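You operate a simulated robot arm through the tools that you are given. There is no shell and no other tool. Be economical: measure what you need, move in short steps, check, and stop when the job is done.

Carry out the task below with a simulated two-armed robot. There is one attempt and no reset: what you move stays moved.

## Task
Brush out the tile tray, load the green tile and carry the tray to the green outline.
Fine: hold the tray still while you brush; brush back; carry the tray by both grips.
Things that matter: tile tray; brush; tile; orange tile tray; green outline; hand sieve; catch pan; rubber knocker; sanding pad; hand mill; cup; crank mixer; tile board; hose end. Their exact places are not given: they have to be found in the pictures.

Only the result counts: the job must be done as asked and must still hold three seconds after the hand-in. Knocking over, shifting, dropping, spilling or breaking anything else fails it.

## Robot
Two 7-joint arms with two-finger parallel grippers on one trunk, on a base that drives. Base frame: it is fixed to the floor where the robot stands at the start and does not move with it; the origin is under the middle of the robot, x ahead of it, y to its left, z up. Readings come in m, degrees, newtons and seconds.
The left shoulder is at the start at [0.07, 0.163, 1.145], the right one opposite. With the tool pointing down near the work surface each hand reaches from about 0.38 to 0.88 m from the robot's upright axis, wherever it stands, measured 20 degrees to its own side. Places, roughly: orange tile tray [0.5, 0.3, 0.8]; green outline [0.5, -0.3, 0.8]; screen frame [0.75, -1, 0.75]; grit drum [0.75, -2, 0.75]; drum lid [0.75, -2, 1]; spare deck [0.75, -2.25, 0.75]; foam dauber [0.5, -1.25, 0.75]; try block [0.5, -1.75, 0.75]. Payload 3.43 kg a hand.
The TCP of each hand is the grasp point between the finger pads, 0.034 m short of the fingertips. In the tool frame z runs along the fingers and y along their closing line. Largest opening 0.128 m; finger width 0.024, thickness 0.012; the body of the gripper, 0.048 by 0.13 m, starts 0.096 m behind the TCP.
Orientation is that of the tool frame in the base frame, as a unit quaternion [w, x, y, z]. With the fingers straight down and closing along the base's y, the tool's x points along the base's -x, its y along +y and its z along -z.

## Interface
- The arms move only by the tool servo_tool. It takes "left_increments", "right_increments" or both (then of equal length, played together; a hand with none holds still); each is a list that holds one entry, the list of rows, each a list of 7 numbers: the turn, a rotation vector about the tool's x, y, z in degrees, then the shift along the tool's x, y, z in cm, then the gripper command, from -1 (fully open) to 1 (shut), values between in proportion. In form: [[[rx, ry, rz, x, y, z, grip], ...]]. A call has 1 to 10 rows; each row is the pose to reach, as a shift and turn from the pose commanded when the call began, along the tool's axes at that moment. Each row takes 0.2 s and may step no farther than 0.05 m and 8.6 degrees from the row before; otherwise, or with a gripper value out of range, the whole call is refused. Where a pose cannot be reached the arm comes as near as it can. A force on the tool above 70 N (or 10 N above the force at the start of the call, whichever is more), or a blocked arm, ends the call early, and 0.2 s more pass. The fingers move at their own pace (about 0.153 m/s each) and stop on an object; they squeeze with about 38 N. The grip force told is the motor's: it shows also when the fingers shut on nothing. Time passes only in rows, and 0.2 s behind the last, so rows that repeat a pose let the fingers close. The reply holds the time, the measured pose of the TCP, the force on the tool along the base axes, the opening and the grip force, in the units named above and with some noise.
- Cameras (640 x 400 px; columns grow to the right, rows downward): "scene" is now at [0.139, -0.022, 1.3683]; the picture's right is [-0.07, -1.00, 0.00], its down [-0.69, 0.05, -0.72] and it looks along [0.72, -0.05, -0.69] (base axes); focal length 214 px, centre (320, 200). "left" rides on the left gripper at [0.076, 0.011, -0.16] in its tool frame; the picture's right is [-0.15, 0.99, 0.00], its down [-0.88, -0.13, -0.46] and it looks along [-0.45, -0.07, 0.89] (tool axes); focal length 234 px, centre (320, 200). "right" rides on the right gripper at [0.076, -0.011, -0.16] in its tool frame; the picture's right is [0.15, 0.99, 0.00], its down [-0.88, 0.13, -0.46] and it looks along [-0.45, 0.07, 0.89] (tool axes); focal length 234 px, centre (320, 200).
- grab_frame(camera): a new picture of that camera. It takes no simulated time.
- raise_lower(by): slides the trunk up (or, below 0, down) by that many m; the arms and the scene camera ride with it, the base frame stays. It gives what a move gives, with no picture.
- roll_base(legs): drives the robot by 1 to 6 legs, each [ahead, left, turn to the left] in m, m and degrees, along the robot's own axes; the way and the turn of a leg run together, so that a leg with both is an arc; at most 1.5 m and 180 degrees a leg. The arms and the cameras ride along, it lands a little off, and it stops where it bumps. It gives what a move gives.
- turn_head(pan, tilt): turns the head with the scene camera to pan (to the left, within 86 degrees either way) and tilt (down, from -29 to 69), counted from straight ahead of the robot. It gives what a move gives.
- pixel_to_xyz(camera, pixels): for up to 12 pixels [column, row] of the newest picture of that camera ("zoom" is the newest enlarged one), the place [x, y, z] in the base frame of the surface seen there, good to about 0.002 m, but the place of the scene camera against the robot may be out by one fixed shift of up to 0.025 m in any direction. It takes no simulated time.
- close_up(camera, box): a new picture of the part [left, top, right, bottom] of that camera's present view, enlarged. It takes no simulated time.
- hand_in(): hands the job in; it is judged then, once.

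Keep the steps short. Do not move on a guess: measure, check each grasp and each placing, and mend mistakes. In all there are 80 turns and 70 pictures (those below and enlarged ones count). Leave the grippers open and the arms clear of the work at the hand-in unless told otherwise, and finish with a single line.

The tools are called after "Emit:" as name(argument=value, ...) on one line, values as JSON. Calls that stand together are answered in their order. servo_tool: Moves the arms, as the interface text tells. Its arguments: {"type":"object","properties":{"left_increments":{"type":"array"},"right_increments":{"type":"array"}},"required":[]} The other tools are called the same way: raise_lower (by) slides the trunk up or down; roll_base (legs) drives the base; turn_head (pan, tilt) turns the head that bears the scene camera; grab_frame (camera) takes a picture; pixel_to_xyz (camera, pixels) gives the place of the surface under pixels of a picture; close_up (camera, box) takes an enlarged picture of a part of a camera's view; hand_in () hands the job in.

At the start:

```text
t: 0.0
left_position: [0.5381, 0.4975, 1.0647]
left_ee_rot: [0.0, -0.002, 1.0, 0.0]
left_contact_force: [-0.6, -0.1, -0.7]
left_finger_gap: 0.128
left_gripper_force: 0.0
right_position: [0.4399, 0.0105, 1.0783]
right_ee_rot: [0.0, -0.001, 1.0, 0.001]
right_contact_force: [0.1, -0.5, 0.0]
right_finger_gap: 0.128
right_gripper_force: 0.1
trunk travel left (down, up): [-0.625, 0.315]
robot x, y, heading: [0.0001, 0.0048, -0.2]
head pan, tilt: [-4.3, 44.0]
```

scene: 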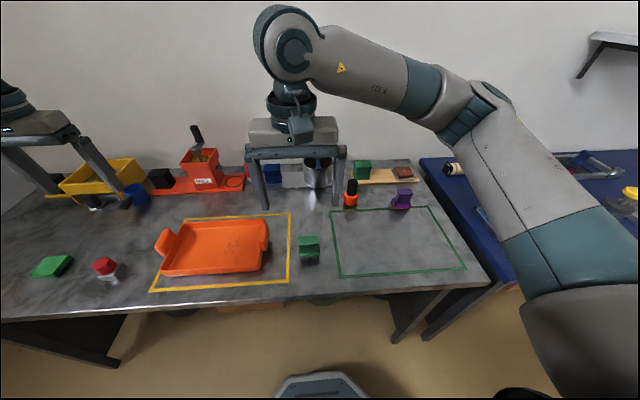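
right: 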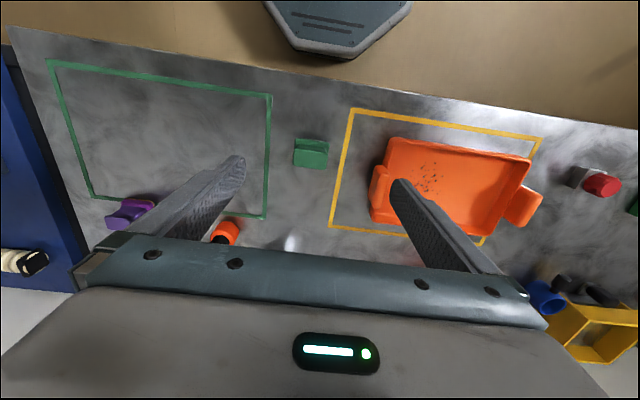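
left: 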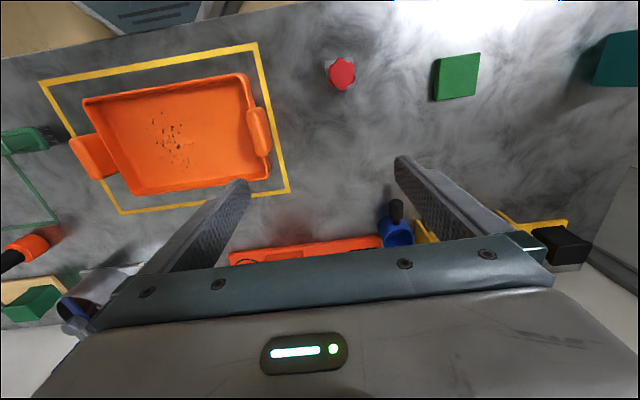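

I see the orange tray with dark dust, a green block between the outlines (maybe the brush), and a green flat tile at the left. I take enlarged views to identify them.

Emit:
close_up(camera="scene", box=[140, 190, 340, 315])

Emit:
close_up(camera="scene", box=[280, 140, 480, 265])

Emit:
close_up(camera="scene", box=[0, 110, 320, 310])

```text
3.20 times, centred on (240, 252) of scene
```

zoom: 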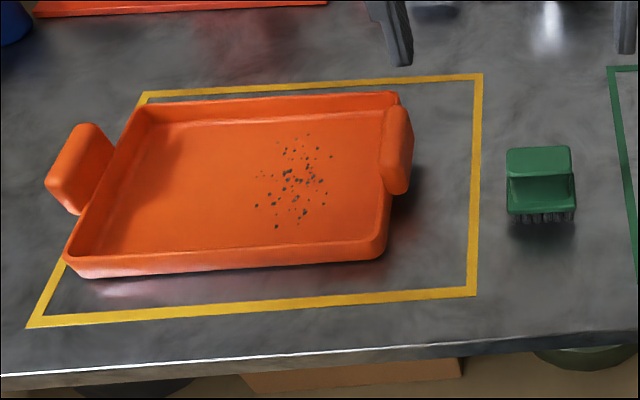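

```text
3.20 times, centred on (380, 202) of scene
```

zoom: 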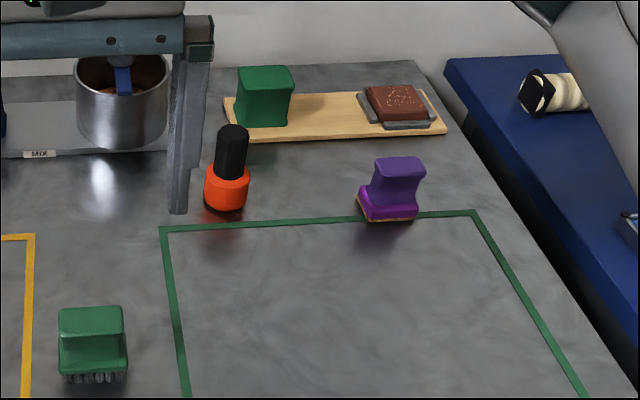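

```text
2.00 times, centred on (160, 210) of scene
```

zoom: 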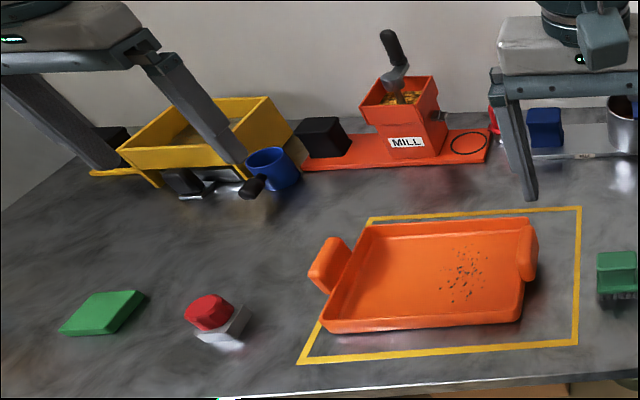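

Brush: green block with bristles. Tile: flat green plate at the left. Dirt is in the right part of the tray. Now I measure with the wrist cameras (no unknown shift there).

Emit:
pixel_to_xyz(camera="left", pixels=[[85, 100], [243, 76], [268, 158], [137, 193], [92, 157], [258, 130], [170, 140], [434, 62], [479, 54], [476, 95], [436, 100], [342, 74]])

Emit:
pixel_to_xyz(camera="right", pixels=[[310, 146], [310, 162], [297, 140], [328, 142], [380, 190], [523, 205], [430, 178], [388, 140], [50, 63], [271, 97], [265, 216], [92, 197]])

Emit:
close_up(camera="right", box=[270, 100, 430, 200])

Emit:
close_up(camera="left", box=[40, 40, 300, 220])

```text
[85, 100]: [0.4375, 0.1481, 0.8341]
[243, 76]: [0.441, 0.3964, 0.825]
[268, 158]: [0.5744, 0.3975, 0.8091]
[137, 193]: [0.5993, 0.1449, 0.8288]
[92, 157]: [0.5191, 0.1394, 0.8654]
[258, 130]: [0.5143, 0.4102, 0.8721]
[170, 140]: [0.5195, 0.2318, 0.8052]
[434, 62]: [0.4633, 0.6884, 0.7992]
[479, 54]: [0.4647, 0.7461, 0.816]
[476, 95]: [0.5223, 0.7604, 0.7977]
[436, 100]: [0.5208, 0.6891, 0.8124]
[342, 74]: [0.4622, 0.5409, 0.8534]
```

```text
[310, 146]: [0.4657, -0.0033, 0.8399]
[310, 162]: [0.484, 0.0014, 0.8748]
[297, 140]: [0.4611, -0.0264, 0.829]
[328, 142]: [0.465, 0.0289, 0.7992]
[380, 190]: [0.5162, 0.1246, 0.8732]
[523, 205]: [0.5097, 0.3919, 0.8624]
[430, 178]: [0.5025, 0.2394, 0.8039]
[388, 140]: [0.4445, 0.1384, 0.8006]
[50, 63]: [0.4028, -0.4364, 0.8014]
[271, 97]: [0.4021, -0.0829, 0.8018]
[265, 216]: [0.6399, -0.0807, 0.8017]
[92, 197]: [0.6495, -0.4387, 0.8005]
```

```text
4.00 times, centred on (350, 150) of right
```

zoom: 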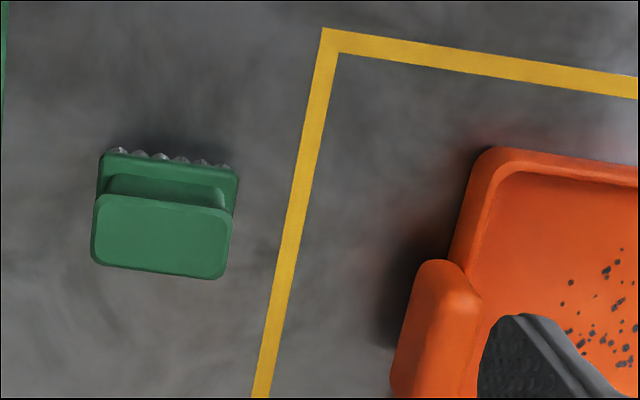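

```text
2.22 times, centred on (170, 130) of left
```

zoom: 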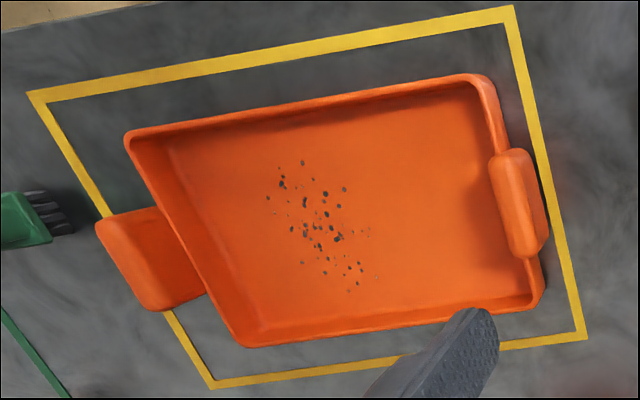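

Query tray handle faces on the left zoom.

Emit:
pixel_to_xyz(camera="zoom", pixels=[[104, 228], [120, 255], [140, 292], [130, 235], [160, 270], [170, 250], [495, 165], [505, 200], [520, 245], [515, 160], [540, 215], [532, 190]])

Emit:
pixel_to_xyz(camera="right", pixels=[[376, 175], [375, 190], [372, 205], [382, 175], [381, 200], [385, 210], [295, 150], [326, 154], [325, 167], [295, 164], [311, 158], [311, 166]])

```text
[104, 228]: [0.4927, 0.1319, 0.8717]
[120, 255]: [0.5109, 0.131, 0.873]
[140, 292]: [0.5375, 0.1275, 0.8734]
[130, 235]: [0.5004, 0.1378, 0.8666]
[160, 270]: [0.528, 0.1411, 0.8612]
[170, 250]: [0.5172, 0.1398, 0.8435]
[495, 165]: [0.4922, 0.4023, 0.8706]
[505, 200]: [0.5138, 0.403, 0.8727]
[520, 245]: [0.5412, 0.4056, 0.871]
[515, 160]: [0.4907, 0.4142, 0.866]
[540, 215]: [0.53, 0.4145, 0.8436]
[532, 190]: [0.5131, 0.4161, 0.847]
```

```text
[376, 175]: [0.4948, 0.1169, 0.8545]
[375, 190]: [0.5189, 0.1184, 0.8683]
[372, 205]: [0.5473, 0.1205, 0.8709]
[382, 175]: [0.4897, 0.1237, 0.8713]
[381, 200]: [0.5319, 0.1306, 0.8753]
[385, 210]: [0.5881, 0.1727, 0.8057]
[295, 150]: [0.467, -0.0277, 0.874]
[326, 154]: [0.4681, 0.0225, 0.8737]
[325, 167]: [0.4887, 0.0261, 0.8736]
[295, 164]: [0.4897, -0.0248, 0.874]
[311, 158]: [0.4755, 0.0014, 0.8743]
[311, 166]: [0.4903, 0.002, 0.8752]
```

Measured: brush top x 0.466–0.490, y −0.027–0.025, top z 0.874. Tray left grip centre about (0.517, 0.406), top 0.872; right grip (0.517, 0.129). I bring both open hands above brush and left grip at a safe height.

Emit:
servo_tool(left_increments=[[[0, 0, 0, 0.7, -3.1, 3.8, -1], [0, 0, 0, 1.4, -6.2, 7.6, -1], [0, 0, 0, 2.1, -9.2, 10.5, -1], [0, 0, 0, 2.1, -9.2, 10.5, -1]]], right_increments=[[[0, 0, 0, -1.3, -0.4, 4, -1], [0, 0, 0, -2.6, -0.8, 8, -1], [0, 0, 0, -3.8, -1.15, 12, -1], [0, 0, 0, -3.8, -1.15, 12, -1]]])

Emit:
grab_frame(camera="right")

Emit:
grab_frame(camera="left")

```text
t: 1.0
left_position: [0.5165, 0.4089, 0.9569]
left_ee_rot: [0.002, -0.001, 1.0, 0.0]
left_contact_force: [0.3, -0.7, 0.5]
left_finger_gap: 0.1279
left_gripper_force: 0.1
right_position: [0.4756, -0.0023, 0.9608]
right_ee_rot: [-0.001, 0.0, 1.0, 0.0]
right_contact_force: [-0.7, -0.4, 0.0]
right_finger_gap: 0.1282
right_gripper_force: 0.0
trunk travel left (down, up): [-0.625, 0.315]
robot x, y, heading: [0.0009, -0.0007, 0.1]
head pan, tilt: [-4.3, 44.0]
```

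```text
61 pictures are left
```

right: 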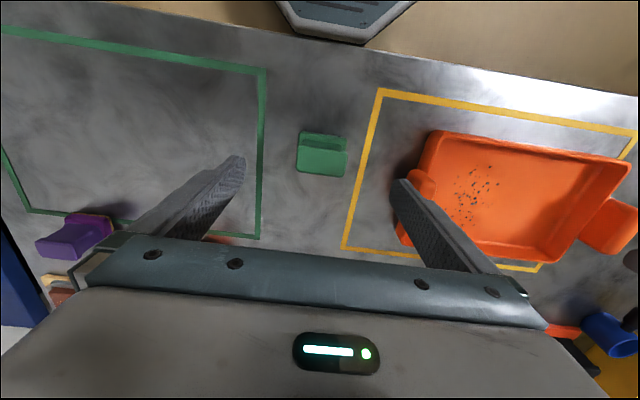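

```text
60 pictures are left
```

left: 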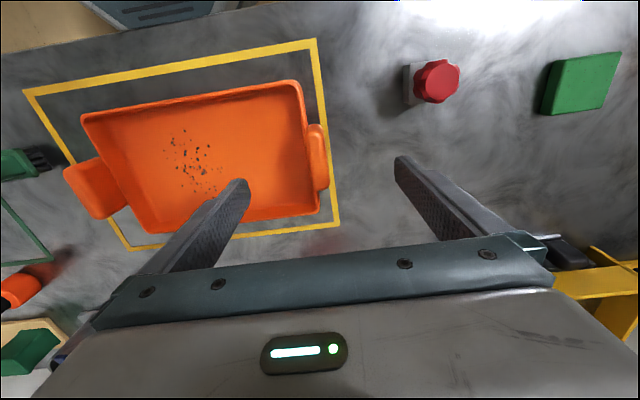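

I re-measure brush and the left grip from here.

Emit:
close_up(camera="right", box=[270, 110, 430, 210])

Emit:
pixel_to_xyz(camera="right", pixels=[[298, 152], [345, 155], [345, 172], [299, 169], [322, 160], [322, 142], [322, 134], [302, 134], [345, 138], [322, 174]])

Emit:
pixel_to_xyz(camera="left", pixels=[[309, 135], [313, 150], [318, 180], [308, 155], [313, 128], [326, 160], [322, 150], [300, 150], [306, 190], [319, 124]])

```text
4.00 times, centred on (350, 160) of right
```

zoom: 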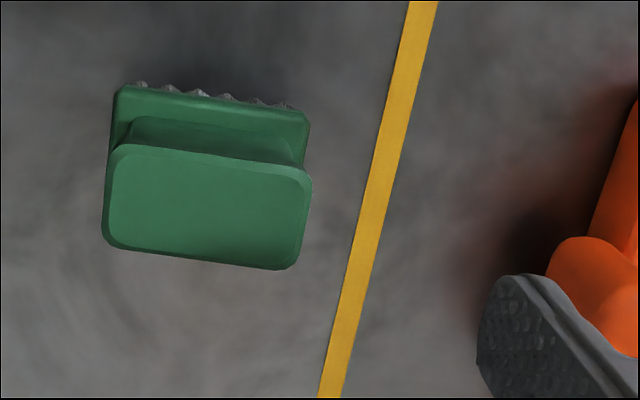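

```text
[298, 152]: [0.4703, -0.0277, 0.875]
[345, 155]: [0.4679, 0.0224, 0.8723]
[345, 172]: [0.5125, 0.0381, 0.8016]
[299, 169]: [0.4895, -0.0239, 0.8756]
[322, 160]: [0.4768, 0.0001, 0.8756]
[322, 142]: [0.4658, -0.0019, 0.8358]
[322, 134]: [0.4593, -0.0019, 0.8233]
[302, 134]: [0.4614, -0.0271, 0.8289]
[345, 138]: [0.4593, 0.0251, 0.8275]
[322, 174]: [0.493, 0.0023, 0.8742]
```

```text
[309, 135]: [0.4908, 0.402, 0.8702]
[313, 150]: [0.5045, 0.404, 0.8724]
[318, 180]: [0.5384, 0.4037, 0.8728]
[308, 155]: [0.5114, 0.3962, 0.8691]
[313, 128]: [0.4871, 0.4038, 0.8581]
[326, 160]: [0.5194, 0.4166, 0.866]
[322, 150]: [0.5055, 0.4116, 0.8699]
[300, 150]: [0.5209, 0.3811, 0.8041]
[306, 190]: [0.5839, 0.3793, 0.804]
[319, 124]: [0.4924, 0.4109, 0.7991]
```

Brush centre (0.479, −0.001), left grip centre (0.517, 0.406). I lower both hands, fingers still open (left stays 3–4 mm above the rim).

Emit:
servo_tool(left_increments=[[[0, 0, 0, 0, -0.1, 3, -1], [0, 0, 0, 0, -0.2, 6, -1], [0, 0, 0, 0, -0.2, 8.3, -1], [0, 0, 0, 0, -0.2, 8.3, -1]]], right_increments=[[[0, 0, 0, -0.2, 0.1, 4, -1], [0, 0, 0, -0.2, 0.1, 7, -1], [0, 0, 0, -0.2, 0.1, 9.9, -1], [0, 0, 0, -0.2, 0.1, 9.9, -1]]])

Emit:
grab_frame(camera="left")

Emit:
grab_frame(camera="right")

```text
t: 2.0
left_position: [0.516, 0.4048, 0.8754]
left_ee_rot: [0.0, -0.001, 1.0, 0.0]
left_contact_force: [-0.2, -0.2, -0.6]
left_finger_gap: 0.1278
left_gripper_force: 0.0
right_position: [0.4801, 0.0005, 0.8595]
right_ee_rot: [0.0, 0.001, 1.0, 0.0]
right_contact_force: [-0.2, 0.7, -0.2]
right_finger_gap: 0.128
right_gripper_force: 0.1
trunk travel left (down, up): [-0.625, 0.315]
robot x, y, heading: [0.0001, -0.0049, 0.1]
head pan, tilt: [-4.3, 44.0]
```

```text
58 pictures are left
```

left: 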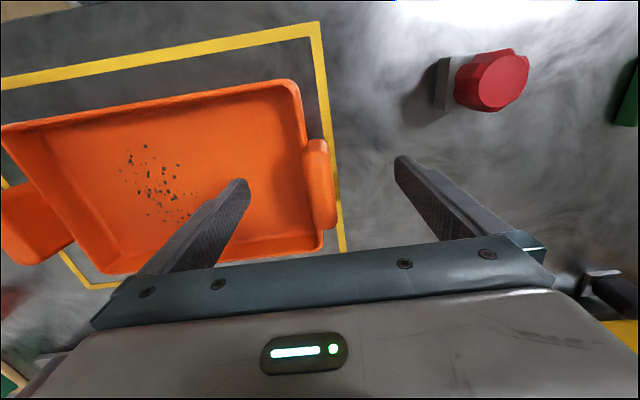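

```text
57 pictures are left
```

right: 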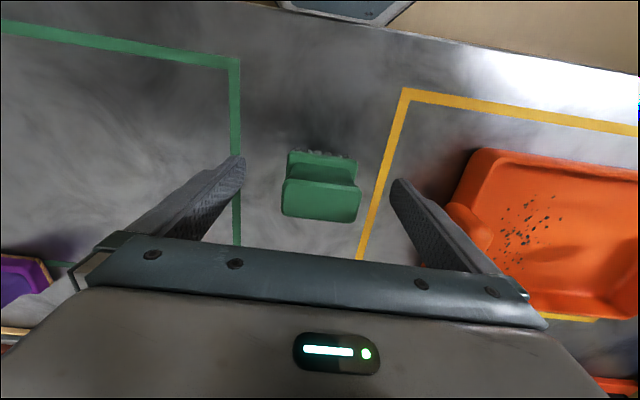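

Both hands straddle their targets. I close both.

Emit:
servo_tool(left_increments=[[[0, 0, 0, 0, 0, 0, 1], [0, 0, 0, 0, 0, 0, 1], [0, 0, 0, 0, 0, 0, 1], [0, 0, 0, 0, 0, 0, 1]]], right_increments=[[[0, 0, 0, 0, 0, 0, 1], [0, 0, 0, 0, 0, 0, 1], [0, 0, 0, 0, 0, 0, 1], [0, 0, 0, 0, 0, 0, 1]]])

Emit:
close_up(camera="left", box=[160, 60, 480, 260])

Emit:
close_up(camera="right", box=[160, 80, 480, 280])

```text
t: 3.0
left_position: [0.5181, 0.4057, 0.8749]
left_ee_rot: [0.0, 0.0, 1.0, -0.001]
left_contact_force: [-0.6, 0.3, 0.7]
left_finger_gap: 0.0215
left_gripper_force: 38.0
right_position: [0.4806, -0.0003, 0.8595]
right_ee_rot: [0.0, 0.0, 1.0, 0.001]
right_contact_force: [0.0, 0.1, -0.2]
right_finger_gap: 0.0554
right_gripper_force: 38.2
trunk travel left (down, up): [-0.625, 0.315]
robot x, y, heading: [-0.002, 0.0028, 0.1]
head pan, tilt: [-4.3, 44.0]
```

```text
2.00 times, centred on (320, 160) of left
```

zoom: 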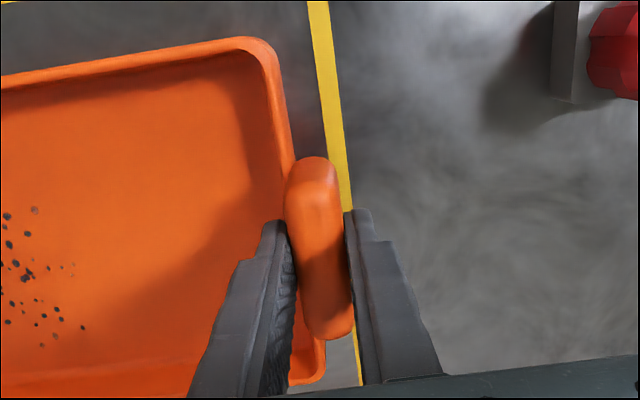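

```text
2.00 times, centred on (320, 180) of right
```

zoom: 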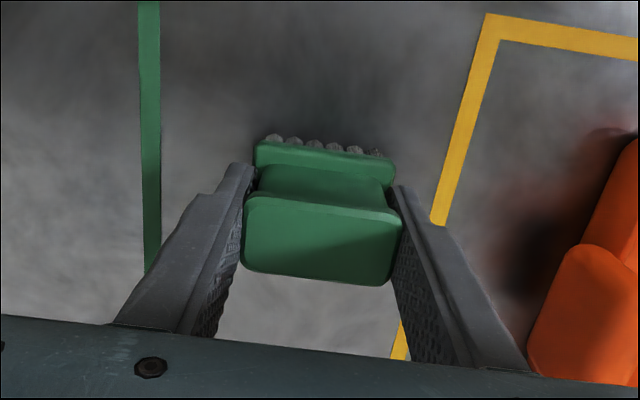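

Both grasps hold (gap 0.0215 and 0.0554, 38 N). I lift the brush, and measure the dirt extent in the last left picture.

Emit:
pixel_to_xyz(camera="left", pixels=[[120, 168], [127, 184], [143, 147], [178, 164], [147, 214], [170, 222], [192, 213], [195, 185], [160, 185], [40, 150], [110, 255], [75, 135]])

Emit:
servo_tool(right_increments=[[[0, 0, 0, 0, 0, 2, 1], [0, 0, 0, 0, 0, -2, 1], [0, 0, 0, 0, 0, -6, 1], [0, 0, 0, 0, 0, -10, 1], [0, 0, 0, 0, 0, -10, 1]]])

```text
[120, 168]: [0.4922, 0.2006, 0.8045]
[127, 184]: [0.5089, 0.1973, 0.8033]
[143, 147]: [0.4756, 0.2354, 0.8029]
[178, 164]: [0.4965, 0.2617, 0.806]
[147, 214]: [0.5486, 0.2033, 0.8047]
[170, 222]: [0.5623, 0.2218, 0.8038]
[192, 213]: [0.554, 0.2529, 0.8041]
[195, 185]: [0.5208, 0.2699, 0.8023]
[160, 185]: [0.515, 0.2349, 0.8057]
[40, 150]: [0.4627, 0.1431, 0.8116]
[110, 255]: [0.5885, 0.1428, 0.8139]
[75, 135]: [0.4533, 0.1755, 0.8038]
```

```text
t: 4.2
left_position: [0.5166, 0.4054, 0.8752]
left_ee_rot: [0.0, -0.001, 1.0, 0.001]
left_contact_force: [-0.2, -0.3, -1.0]
left_finger_gap: 0.0215
left_gripper_force: 37.9
right_position: [0.4823, -0.0003, 0.9577]
right_ee_rot: [-0.001, 0.0, 1.0, 0.0]
right_contact_force: [-1.3, 0.2, -1.0]
right_finger_gap: 0.0554
right_gripper_force: 38.0
trunk travel left (down, up): [-0.625, 0.315]
robot x, y, heading: [0.0017, 0.0024, 0.1]
head pan, tilt: [-4.3, 44.0]
```

My first row went 2 cm downward by mistake, so the brush may have slipped in the fingers or disturbed something. I check that.

Emit:
close_up(camera="right", box=[160, 80, 480, 280])

Emit:
pixel_to_xyz(camera="zoom", pixels=[[260, 210], [380, 225], [320, 240], [260, 260], [370, 275], [320, 150], [320, 185]])

Emit:
grab_frame(camera="scene")

```text
2.00 times, centred on (320, 180) of right
```

zoom: 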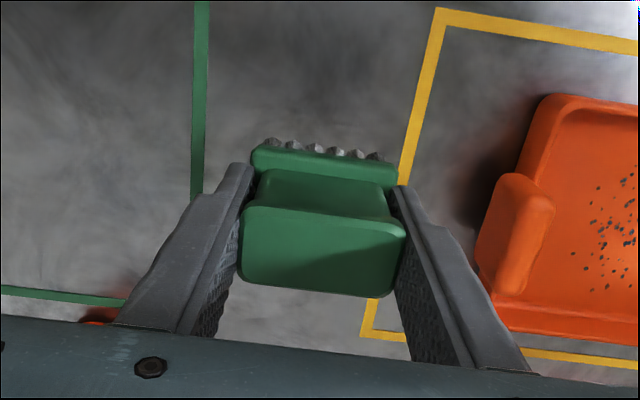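

```text
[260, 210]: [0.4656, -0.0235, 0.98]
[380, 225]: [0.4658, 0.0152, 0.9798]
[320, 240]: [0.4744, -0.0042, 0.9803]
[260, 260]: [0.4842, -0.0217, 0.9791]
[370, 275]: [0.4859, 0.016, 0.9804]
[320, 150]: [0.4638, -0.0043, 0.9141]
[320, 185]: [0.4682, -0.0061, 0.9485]
```

```text
53 pictures are left
```

scene: 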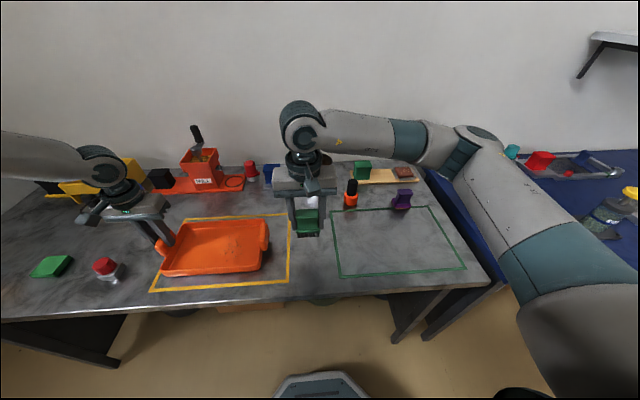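

The brush slid about 6 mm up in the fingers but is straight and held; nothing else moved. Bristle bottom is now ~0.055 below the TCP, so it should touch the tray floor (0.804) at TCP z≈0.859. I go over the tray and partly down.

Emit:
servo_tool(right_increments=[[[0, 0, 0, 0, 4.5, 0, 1], [0, 0, 0, 0, 9, 0, 1], [0, 0, 0, 0, 13.5, 0, 1], [0, 0, 0, 0.2, 18, 0, 1], [0, 0, 0, 0.2, 20, 0, 1], [0, 0, 0, 0.2, 20, 4, 1], [0, 0, 0, 0.2, 20, 8, 1], [0, 0, 0, 0.2, 20, 8, 1]]])

Emit:
grab_frame(camera="right")

Emit:
grab_frame(camera="left")

```text
t: 6.0
left_position: [0.5171, 0.4041, 0.8753]
left_ee_rot: [0.0, -0.001, 1.0, 0.001]
left_contact_force: [-0.8, 0.5, -0.3]
left_finger_gap: 0.0212
left_gripper_force: 38.2
right_position: [0.4799, 0.1991, 0.8774]
right_ee_rot: [0.001, 0.0, 1.0, 0.0]
right_contact_force: [0.0, 0.1, -0.7]
right_finger_gap: 0.0553
right_gripper_force: 38.1
trunk travel left (down, up): [-0.625, 0.315]
robot x, y, heading: [0.0016, 0.0029, 0.1]
head pan, tilt: [-4.3, 44.0]
```

```text
52 pictures are left
```

right: 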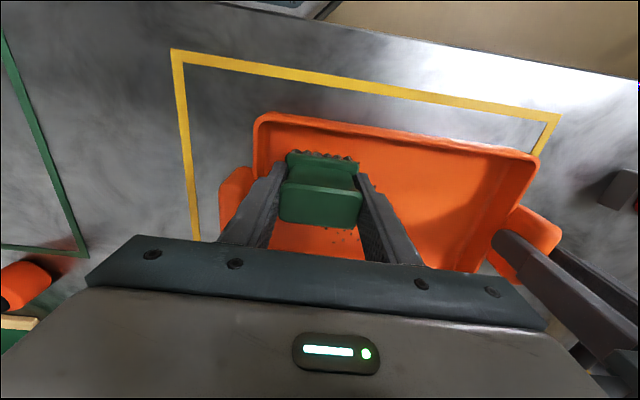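

```text
51 pictures are left
```

left: 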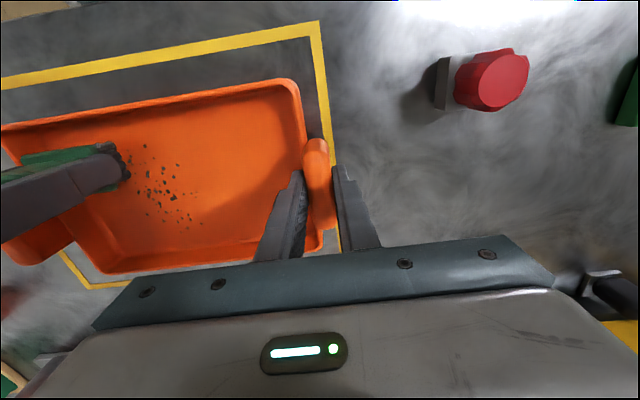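

Over the tray with good clearance. I lower gently 1.9 cm to touch the floor and read the force.

Emit:
servo_tool(right_increments=[[[0, 0, 0, 0, 0, 1.0, 1], [0, 0, 0, 0, 0, 1.6, 1], [0, 0, 0, 0, 0, 1.9, 1], [0, 0, 0, 0, 0, 1.9, 1]]])

```text
t: 7.0
left_position: [0.517, 0.4048, 0.8756]
left_ee_rot: [0.0, -0.001, 1.0, 0.0]
left_contact_force: [-0.5, 0.4, -0.9]
left_finger_gap: 0.0215
left_gripper_force: 37.8
right_position: [0.4798, 0.199, 0.8596]
right_ee_rot: [0.0, 0.0, 1.0, -0.001]
right_contact_force: [0.1, -0.1, -0.6]
right_finger_gap: 0.055
right_gripper_force: 38.4
trunk travel left (down, up): [-0.625, 0.315]
robot x, y, heading: [-0.0005, -0.0015, 0.1]
head pan, tilt: [-4.3, 44.0]
```

No contact force yet. I lower in 2 mm steps, 4 mm in all.

Emit:
servo_tool(right_increments=[[[0, 0, 0, 0, 0, 0.2, 1], [0, 0, 0, 0, 0, 0.2, 1]]])

Emit:
servo_tool(right_increments=[[[0, 0, 0, 0, 0, 0.2, 1], [0, 0, 0, 0, 0, 0.2, 1]]])

Emit:
close_up(camera="left", box=[0, 100, 240, 250])

```text
t: 7.6
left_position: [0.5158, 0.4063, 0.8757]
left_ee_rot: [0.0, -0.001, 1.0, 0.0]
left_contact_force: [0.0, -0.1, -0.7]
left_finger_gap: 0.0212
left_gripper_force: 37.9
right_position: [0.4792, 0.1989, 0.8578]
right_ee_rot: [-0.001, 0.0, 1.0, 0.0]
right_contact_force: [1.0, -0.7, -0.6]
right_finger_gap: 0.0554
right_gripper_force: 38.2
trunk travel left (down, up): [-0.625, 0.315]
robot x, y, heading: [-0.0001, 0.0002, -0.0]
head pan, tilt: [-4.3, 44.0]
```

```text
t: 8.2
left_position: [0.5175, 0.406, 0.8756]
left_ee_rot: [0.0, -0.001, 1.0, 0.0]
left_contact_force: [1.6, 1.3, -2.9]
left_finger_gap: 0.0214
left_gripper_force: 38.6
right_position: [0.48, 0.1992, 0.8563]
right_ee_rot: [-0.001, 0.001, 1.0, 0.0]
right_contact_force: [-0.2, -1.0, 7.4]
right_finger_gap: 0.0556
right_gripper_force: 38.0
trunk travel left (down, up): [-0.625, 0.315]
robot x, y, heading: [-0.0027, 0.004, 0.2]
head pan, tilt: [-4.3, 44.0]
```

```text
2.67 times, centred on (120, 175) of left
```

zoom: 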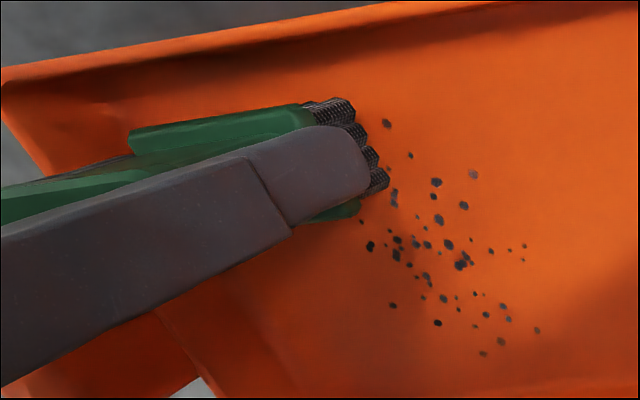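

Contact at 7.4 N. I zigzag with the brush: strokes along y between 0.199 and 0.254, shifting x 2 cm between strokes.

Emit:
servo_tool(right_increments=[[[0, 0, 0, 0, 2, 0, 1], [0, 0, 0, 0, 4, 0, 1], [0, 0, 0, 0, 5.5, 0, 1], [0, 0, 0, -2, 5.5, 0, 1], [0, 0, 0, -2, 3.5, 0, 1], [0, 0, 0, -2, 1.5, 0, 1], [0, 0, 0, -2, -0.5, 0, 1]]])

Emit:
close_up(camera="left", box=[0, 100, 240, 250])

```text
t: 9.8
left_position: [0.5163, 0.405, 0.8753]
left_ee_rot: [0.001, 0.0, 1.0, 0.0]
left_contact_force: [-1.0, -5.2, -8.0]
left_finger_gap: 0.0213
left_gripper_force: 37.8
right_position: [0.4984, 0.1929, 0.8571]
right_ee_rot: [0.001, 0.0, 1.0, 0.001]
right_contact_force: [0.8, 7.0, 19.9]
right_finger_gap: 0.0555
right_gripper_force: 37.7
trunk travel left (down, up): [-0.625, 0.315]
robot x, y, heading: [-0.0017, 0.0016, 0.1]
head pan, tilt: [-4.3, 44.0]
```

```text
2.67 times, centred on (120, 175) of left
```

zoom: 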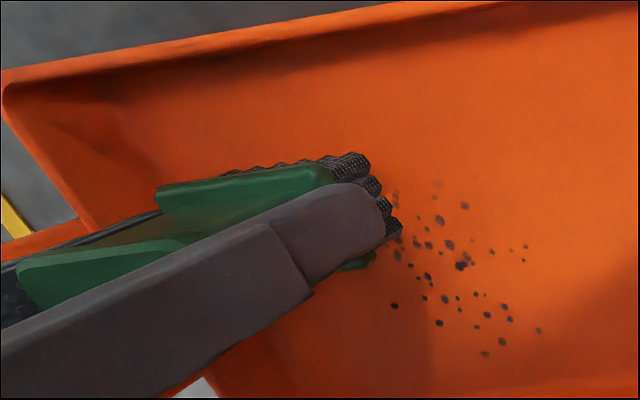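

The spots fade where the brush passes. I continue to the far strips and back.

Emit:
servo_tool(right_increments=[[[0, 0, 0, -1.5, 0, 0, 1], [0, 0, 0, -1.5, 2, 0, 1], [0, 0, 0, -1.5, 4, 0, 1], [0, 0, 0, -1.5, 6, 0, 1], [0, 0, 0, -3.2, 6, 0, 1], [0, 0, 0, -3.2, 4, 0, 1], [0, 0, 0, -3.2, 2, 0, 1], [0, 0, 0, -3.2, 0, 0, 1], [0, 0, 0, -5, 0, 0, 1], [0, 0, 0, -5, 2, 0, 1]]])

Emit:
servo_tool(right_increments=[[[0, 0, 0, 0, 2, 0, 1], [0, 0, 0, 0, 4, 0, 1], [0, 0, 0, 1.7, 4, 0, 1], [0, 0, 0, 1.7, 2, 0, 1], [0, 0, 0, 1.7, 0, 0, 1], [0, 0, 0, 1.7, -2, 0, 1], [0, 0, 0, 3.2, -2, 0, 1], [0, 0, 0, 3.2, 0, 0, 1], [0, 0, 0, 3.2, 2, 0, 1], [0, 0, 0, 3.2, 4, 0, 1]]])

Emit:
servo_tool(right_increments=[[[0, 0, 0, 1.7, 0, 0, 1], [0, 0, 0, 1.7, -2, 0, 1], [0, 0, 0, 1.7, -4, 0, 1], [0, 0, 0, 1.7, -6, 0, 1], [0, 0, 0, 3.4, -6, 0, 1], [0, 0, 0, 3.4, -4, 0, 1], [0, 0, 0, 3.4, -2, 0, 1], [0, 0, 0, 3.4, 0, 0, 1], [0, 0, 0, 3.4, -3, 0, 1], [0, 0, 0, 3.4, -6, 0, 1]]])

Emit:
close_up(camera="left", box=[0, 100, 240, 250])

```text
t: 12.0
left_position: [0.5155, 0.4058, 0.8753]
left_ee_rot: [-0.001, -0.001, 1.0, 0.0]
left_contact_force: [0.1, 3.1, -0.3]
left_finger_gap: 0.0216
left_gripper_force: 38.4
right_position: [0.549, 0.2143, 0.8571]
right_ee_rot: [0.0, 0.0, 1.0, -0.001]
right_contact_force: [-0.8, -1.9, 4.4]
right_finger_gap: 0.0553
right_gripper_force: 38.1
trunk travel left (down, up): [-0.625, 0.315]
robot x, y, heading: [0.0024, -0.0005, 0.1]
head pan, tilt: [-4.3, 44.0]
```

```text
t: 14.2
left_position: [0.5152, 0.4059, 0.8754]
left_ee_rot: [0.0, -0.001, 1.0, 0.0]
left_contact_force: [1.0, 3.6, -5.6]
left_finger_gap: 0.0212
left_gripper_force: 38.7
right_position: [0.5172, 0.2562, 0.8569]
right_ee_rot: [-0.002, 0.0, 1.0, 0.001]
right_contact_force: [-1.5, -3.4, 11.4]
right_finger_gap: 0.0551
right_gripper_force: 38.1
trunk travel left (down, up): [-0.625, 0.315]
robot x, y, heading: [-0.0049, 0.0017, -0.2]
head pan, tilt: [-4.3, 44.0]
```

```text
t: 16.4
left_position: [0.5164, 0.4044, 0.8762]
left_ee_rot: [0.0, 0.0, 1.0, -0.001]
left_contact_force: [-1.0, -11.6, -9.3]
left_finger_gap: 0.0216
left_gripper_force: 38.1
right_position: [0.4837, 0.1944, 0.8574]
right_ee_rot: [0.001, -0.001, 1.0, 0.0]
right_contact_force: [-0.3, 6.4, 21.9]
right_finger_gap: 0.0551
right_gripper_force: 38.1
trunk travel left (down, up): [-0.625, 0.315]
robot x, y, heading: [0.0015, 0.002, 0.0]
head pan, tilt: [-4.3, 44.0]
```

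```text
2.67 times, centred on (120, 175) of left
```

zoom: 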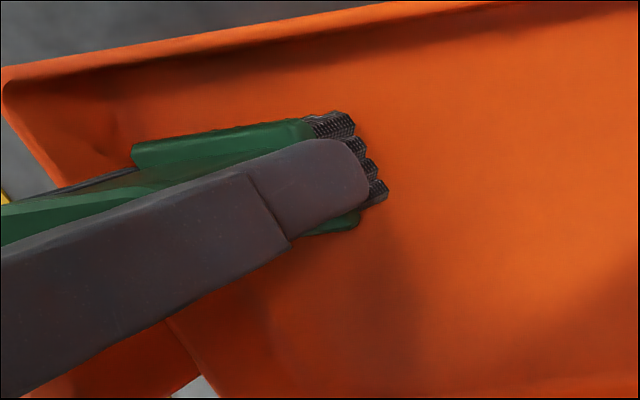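

It looks clean. I lift the brush straight up 9 cm and check the whole floor, including what the brush hid.

Emit:
servo_tool(right_increments=[[[0, 0, 0, 0, 0, -3, 1], [0, 0, 0, 0, 0, -7, 1], [0, 0, 0, 0, 0, -10.5, 1], [0, 0, 0, 0, 0, -10.5, 1]]])

Emit:
servo_tool(right_increments=[[[0, 0, 0, 0, -4.5, 0, 1], [0, 0, 0, 0, -9, 0, 1], [0, 0, 0, 0, -13.5, 0, 1], [0, 0, 0, 0, -18, 0, 1], [0, 0, 0, 0, -19.4, 0, 1], [0, 0, 0, 0, -19.4, 0, 1]]])

Emit:
close_up(camera="left", box=[0, 60, 320, 260])

Emit:
close_up(camera="right", box=[160, 80, 480, 280])

Emit:
pixel_to_xyz(camera="zoom", pixels=[[250, 220], [390, 235], [320, 215], [260, 270], [380, 285], [320, 285], [280, 150], [370, 158]])

```text
t: 17.4
left_position: [0.5173, 0.4051, 0.8729]
left_ee_rot: [0.0, 0.0, 1.0, 0.0]
left_contact_force: [-0.3, 0.3, 1.2]
left_finger_gap: 0.0212
left_gripper_force: 38.0
right_position: [0.4859, 0.1945, 0.9618]
right_ee_rot: [0.0, 0.0, 1.0, 0.0]
right_contact_force: [0.7, -0.2, -0.8]
right_finger_gap: 0.0552
right_gripper_force: 37.9
trunk travel left (down, up): [-0.625, 0.315]
robot x, y, heading: [-0.0002, 0.002, 0.1]
head pan, tilt: [-4.3, 44.0]
```

```text
t: 18.8
left_position: [0.5164, 0.4047, 0.8748]
left_ee_rot: [0.001, 0.0, 1.0, 0.0]
left_contact_force: [-0.3, 0.1, 0.9]
left_finger_gap: 0.0215
left_gripper_force: 38.0
right_position: [0.483, 0.0013, 0.9613]
right_ee_rot: [0.0, -0.001, 1.0, 0.0]
right_contact_force: [0.9, 0.1, -1.2]
right_finger_gap: 0.0553
right_gripper_force: 38.0
trunk travel left (down, up): [-0.625, 0.315]
robot x, y, heading: [-0.0031, 0.0032, -0.0]
head pan, tilt: [-4.3, 44.0]
```

```text
2.00 times, centred on (160, 160) of left
```

zoom: 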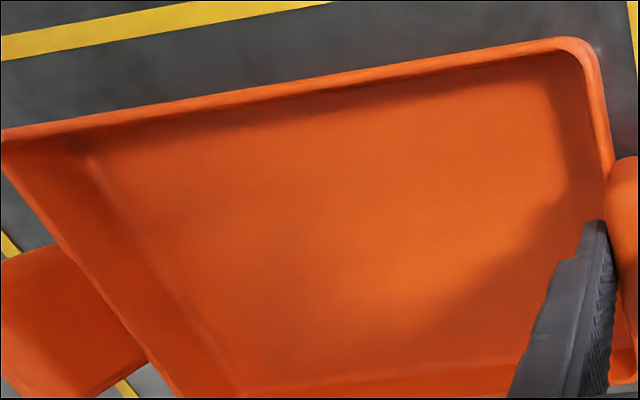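

```text
2.00 times, centred on (320, 180) of right
```

zoom: 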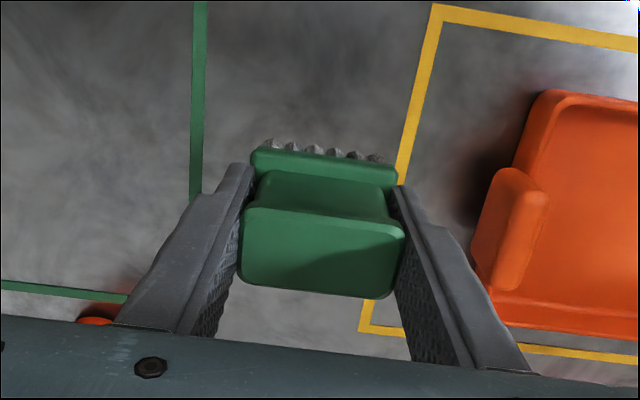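

```text
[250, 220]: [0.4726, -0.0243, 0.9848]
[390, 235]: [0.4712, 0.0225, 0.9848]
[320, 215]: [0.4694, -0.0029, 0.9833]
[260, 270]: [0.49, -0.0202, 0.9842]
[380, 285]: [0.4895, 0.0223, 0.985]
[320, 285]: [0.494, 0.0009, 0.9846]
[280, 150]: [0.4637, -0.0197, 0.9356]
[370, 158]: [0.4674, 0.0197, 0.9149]
```

Tray is clean. Brush goes back: I lower it to its old place (x back 2 mm), last bit gently.

Emit:
servo_tool(right_increments=[[[0, 0, 0, 0.2, -0.1, 4, 1], [0, 0, 0, 0.2, -0.1, 8, 1], [0, 0, 0, 0.2, -0.1, 10, 1], [0, 0, 0, 0.2, -0.1, 10.6, 1], [0, 0, 0, 0.2, -0.1, 10.6, 1]]])

Emit:
servo_tool(right_increments=[[[0, 0, 0, 0, 0, 0.2, 1], [0, 0, 0, 0, 0, 0.2, 1], [0, 0, 0, 0, 0, 0.35, 1], [0, 0, 0, 0, 0, 0.35, 1]]])

```text
t: 20.0
left_position: [0.5169, 0.4045, 0.8748]
left_ee_rot: [0.001, -0.001, 1.0, 0.0]
left_contact_force: [0.6, -0.3, 0.9]
left_finger_gap: 0.0215
left_gripper_force: 38.1
right_position: [0.4819, -0.0021, 0.8558]
right_ee_rot: [0.0, -0.001, 1.0, 0.0]
right_contact_force: [0.0, -0.3, -1.1]
right_finger_gap: 0.0551
right_gripper_force: 38.1
trunk travel left (down, up): [-0.625, 0.315]
robot x, y, heading: [0.002, -0.0013, 0.3]
head pan, tilt: [-4.3, 44.0]
```

```text
t: 21.0
left_position: [0.5166, 0.4049, 0.8752]
left_ee_rot: [0.0, -0.001, 1.0, -0.001]
left_contact_force: [1.1, 0.2, 0.3]
left_finger_gap: 0.0216
left_gripper_force: 38.6
right_position: [0.4809, -0.0017, 0.8526]
right_ee_rot: [0.001, 0.0, 1.0, 0.0]
right_contact_force: [-0.2, 0.7, -1.3]
right_finger_gap: 0.0554
right_gripper_force: 38.5
trunk travel left (down, up): [-0.625, 0.315]
robot x, y, heading: [0.001, 0.0008, 0.2]
head pan, tilt: [-4.3, 44.0]
```

No table contact yet; 2–3 mm more.

Emit:
servo_tool(right_increments=[[[0, 0, 0, 0, 0, 0.15, 1], [0, 0, 0, 0, 0, 0.15, 1]]])

Emit:
servo_tool(right_increments=[[[0, 0, 0, 0, 0, 0.12, 1], [0, 0, 0, 0, 0, 0.12, 1]]])

```text
t: 21.6
left_position: [0.5168, 0.4044, 0.8743]
left_ee_rot: [0.0, 0.0, 1.0, 0.0]
left_contact_force: [0.3, 0.1, -1.2]
left_finger_gap: 0.0215
left_gripper_force: 37.7
right_position: [0.481, -0.0006, 0.8517]
right_ee_rot: [0.002, 0.0, 1.0, 0.0]
right_contact_force: [1.2, -2.5, 11.1]
right_finger_gap: 0.0554
right_gripper_force: 37.9
trunk travel left (down, up): [-0.625, 0.315]
robot x, y, heading: [-0.0001, 0.0036, 0.1]
head pan, tilt: [-4.3, 44.0]
```

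```text
t: 22.2
left_position: [0.5169, 0.4054, 0.8758]
left_ee_rot: [0.001, -0.001, 1.0, -0.001]
left_contact_force: [0.7, 0.1, -2.1]
left_finger_gap: 0.0214
left_gripper_force: 38.5
right_position: [0.4816, -0.0009, 0.8524]
right_ee_rot: [0.003, 0.0, 1.0, 0.001]
right_contact_force: [5.1, -4.3, 27.2]
right_finger_gap: 0.0553
right_gripper_force: 37.8
trunk travel left (down, up): [-0.625, 0.315]
robot x, y, heading: [0.0028, 0.0038, -0.2]
head pan, tilt: [-4.3, 44.0]
```

Brush is on the table. I relieve the pressure and open the right hand; the left hand opens too. Then both rise.

Emit:
servo_tool(left_increments=[[[0, 0, 0, 0, 0, 0, 1], [0, 0, 0, 0, 0, 0, -1], [0, 0, 0, 0, 0, 0, -1], [0, 0, 0, 0, 0, 0, -1], [0, 0, 0, 0, 0, -4, -1], [0, 0, 0, 0, 0, -8, -1], [0, 0, 0, 0, 0, -12, -1], [0, 0, 0, 0, 0, -12, -1]]], right_increments=[[[0, 0, 0, 0, 0, -0.2, 1], [0, 0, 0, 0, 0, -0.2, -1], [0, 0, 0, 0, 0, -0.2, -1], [0, 0, 0, 0, 0, -0.2, -1], [0, 0, 0, 0, 0, -4, -1], [0, 0, 0, 0, 0, -8, -1], [0, 0, 0, 0, 0, -12, -1], [0, 0, 0, 0, 0, -12, -1]]])

Emit:
grab_frame(camera="right")

Emit:
grab_frame(camera="left")

```text
t: 24.0
left_position: [0.5184, 0.4062, 0.9958]
left_ee_rot: [0.0, -0.001, 1.0, 0.0]
left_contact_force: [0.0, -0.5, 0.5]
left_finger_gap: 0.1278
left_gripper_force: 0.1
right_position: [0.4821, -0.0014, 0.9693]
right_ee_rot: [-0.001, 0.001, 1.0, 0.0]
right_contact_force: [0.1, -0.5, 0.0]
right_finger_gap: 0.1279
right_gripper_force: 0.0
trunk travel left (down, up): [-0.625, 0.315]
robot x, y, heading: [-0.0042, -0.003, 0.1]
head pan, tilt: [-4.3, 44.0]
```

```text
45 pictures are left
```

right: 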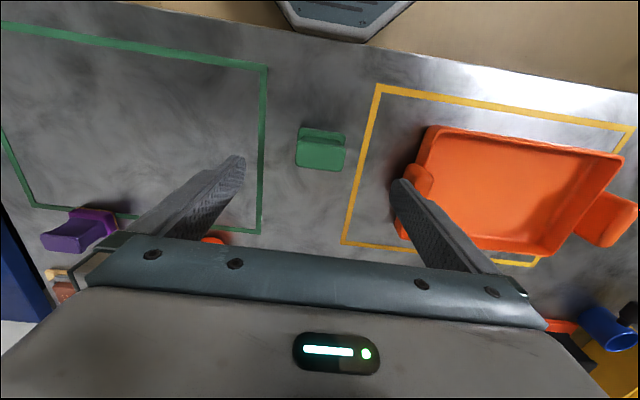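

```text
44 pictures are left
```

left: 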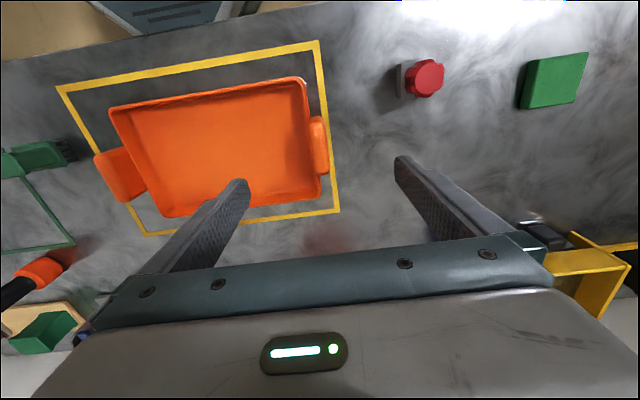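

Tray is clean, brush stands. Next the left hand travels high to above the green tile, about (0.493, 0.722).

Emit:
servo_tool(left_increments=[[[0, 0, 0, 0.4, 4.5, 0, -1], [0, 0, 0, 0.8, 9, 0, -1], [0, 0, 0, 1.2, 13.5, 0, -1], [0, 0, 0, 1.6, 18, 0, -1], [0, 0, 0, 2, 22.5, 0, -1], [0, 0, 0, 2.4, 27, 0, -1], [0, 0, 0, 2.5, 31.4, 0, -1], [0, 0, 0, 2.5, 31.4, 0, -1]]])

Emit:
grab_frame(camera="left")

Emit:
pixel_to_xyz(camera="right", pixels=[[320, 160], [300, 150], [343, 155], [75, 215], [110, 215], [115, 228], [45, 240], [75, 240], [100, 225], [1, 25], [262, 66], [33, 206]])

```text
t: 25.8
left_position: [0.4901, 0.7172, 0.9963]
left_ee_rot: [0.0, 0.001, 1.0, -0.001]
left_contact_force: [-0.5, 0.1, 0.6]
left_finger_gap: 0.1278
left_gripper_force: 0.1
right_position: [0.4813, -0.0009, 0.9711]
right_ee_rot: [0.0, 0.001, 1.0, 0.0]
right_contact_force: [0.6, 0.2, -0.3]
right_finger_gap: 0.1282
right_gripper_force: 0.1
trunk travel left (down, up): [-0.625, 0.315]
robot x, y, heading: [0.0002, -0.0016, 0.0]
head pan, tilt: [-4.3, 44.0]
```

```text
43 pictures are left
```

left: 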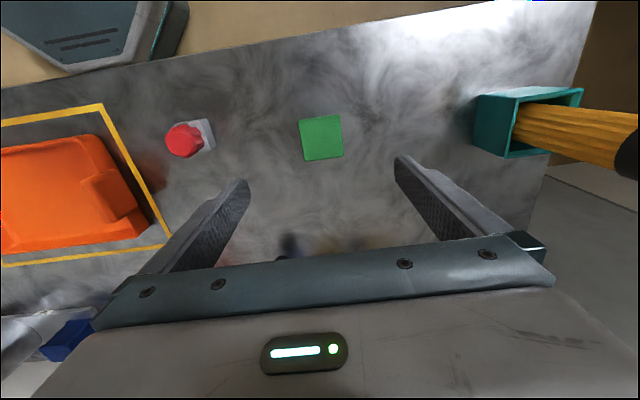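

```text
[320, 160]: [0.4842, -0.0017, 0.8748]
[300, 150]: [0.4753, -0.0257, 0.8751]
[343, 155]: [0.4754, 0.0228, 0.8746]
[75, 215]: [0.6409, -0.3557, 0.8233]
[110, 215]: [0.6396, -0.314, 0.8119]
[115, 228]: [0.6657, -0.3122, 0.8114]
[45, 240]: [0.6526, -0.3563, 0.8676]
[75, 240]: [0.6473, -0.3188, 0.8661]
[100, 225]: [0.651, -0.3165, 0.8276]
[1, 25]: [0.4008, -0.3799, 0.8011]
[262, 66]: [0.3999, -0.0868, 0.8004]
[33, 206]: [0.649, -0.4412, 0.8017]
```

I measure the tile corners and the teal box next to it.

Emit:
pixel_to_xyz(camera="left", pixels=[[302, 121], [338, 117], [341, 155], [306, 159], [321, 138], [477, 97], [476, 125], [505, 155], [186, 140], [214, 125], [213, 150]])

Emit:
close_up(camera="left", box=[240, 80, 400, 180])

```text
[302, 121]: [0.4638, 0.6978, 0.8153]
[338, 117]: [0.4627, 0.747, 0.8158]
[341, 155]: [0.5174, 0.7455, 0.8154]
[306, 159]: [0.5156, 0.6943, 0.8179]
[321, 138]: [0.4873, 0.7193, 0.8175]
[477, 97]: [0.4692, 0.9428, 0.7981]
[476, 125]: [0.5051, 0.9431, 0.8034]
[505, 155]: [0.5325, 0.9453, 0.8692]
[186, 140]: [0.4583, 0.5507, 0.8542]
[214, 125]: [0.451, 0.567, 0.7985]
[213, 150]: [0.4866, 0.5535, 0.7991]
```

```text
4.00 times, centred on (320, 130) of left
```

zoom: 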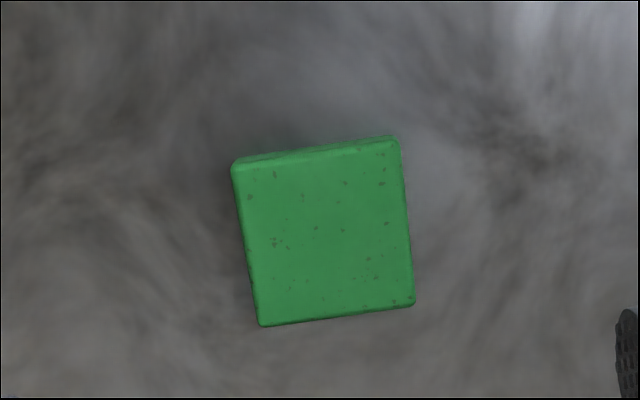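

Tile centre (0.490, 0.721), top 0.817. Clear of neighbours. I lower to TCP z 0.837 (tips ~4 mm above the table).

Emit:
servo_tool(left_increments=[[[0, 0, 0, 0, 0.3, 4, -1], [0, 0, 0, 0, 0.3, 8, -1], [0, 0, 0, 0, 0.3, 12, -1], [0, 0, 0, 0, 0.3, 15, -1], [0, 0, 0, 0, 0.3, 15.9, -1], [0, 0, 0, 0, 0.3, 15.9, -1]]])

Emit:
grab_frame(camera="left")

```text
t: 27.2
left_position: [0.4933, 0.7216, 0.8384]
left_ee_rot: [0.0, 0.0, 1.0, 0.001]
left_contact_force: [0.1, -0.3, -0.3]
left_finger_gap: 0.128
left_gripper_force: 0.1
right_position: [0.4806, -0.0013, 0.9703]
right_ee_rot: [0.0, 0.0, 1.0, 0.001]
right_contact_force: [-1.0, 1.6, -0.6]
right_finger_gap: 0.1281
right_gripper_force: 0.0
trunk travel left (down, up): [-0.625, 0.315]
robot x, y, heading: [0.0008, -0.0027, 0.1]
head pan, tilt: [-4.3, 44.0]
```

```text
41 pictures are left
```

left: 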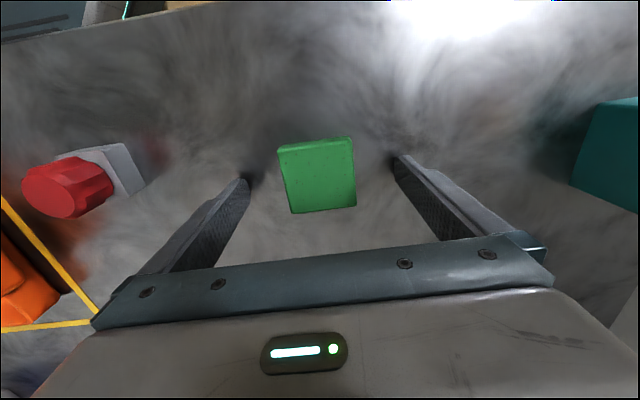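

Tile lies between the fingers. I close, then lift (negative z).

Emit:
servo_tool(left_increments=[[[0, 0, 0, 0, 0, 0, 1], [0, 0, 0, 0, 0, 0, 1], [0, 0, 0, 0, 0, 0, 1], [0, 0, 0, 0, 0, -3, 1], [0, 0, 0, 0, 0, -7, 1], [0, 0, 0, 0, 0, -11, 1], [0, 0, 0, 0, 0, -15, 1], [0, 0, 0, 0, 0, -15, 1]]])

Emit:
grab_frame(camera="left")

```text
t: 29.0
left_position: [0.4933, 0.7205, 0.9863]
left_ee_rot: [0.0, -0.001, 1.0, 0.0]
left_contact_force: [-0.3, -0.7, -0.1]
left_finger_gap: 0.0
left_gripper_force: 33.1
right_position: [0.4811, -0.0004, 0.9696]
right_ee_rot: [0.0, 0.0, 1.0, 0.0]
right_contact_force: [0.2, 0.2, 0.3]
right_finger_gap: 0.128
right_gripper_force: 0.0
trunk travel left (down, up): [-0.625, 0.315]
robot x, y, heading: [-0.0011, -0.0004, -0.3]
head pan, tilt: [-4.3, 44.0]
```

```text
40 pictures are left
```

left: 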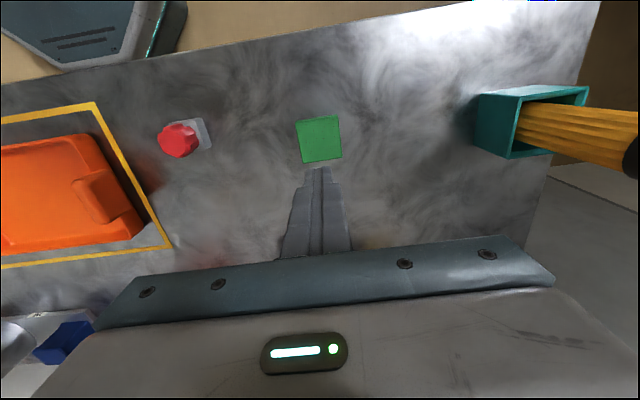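

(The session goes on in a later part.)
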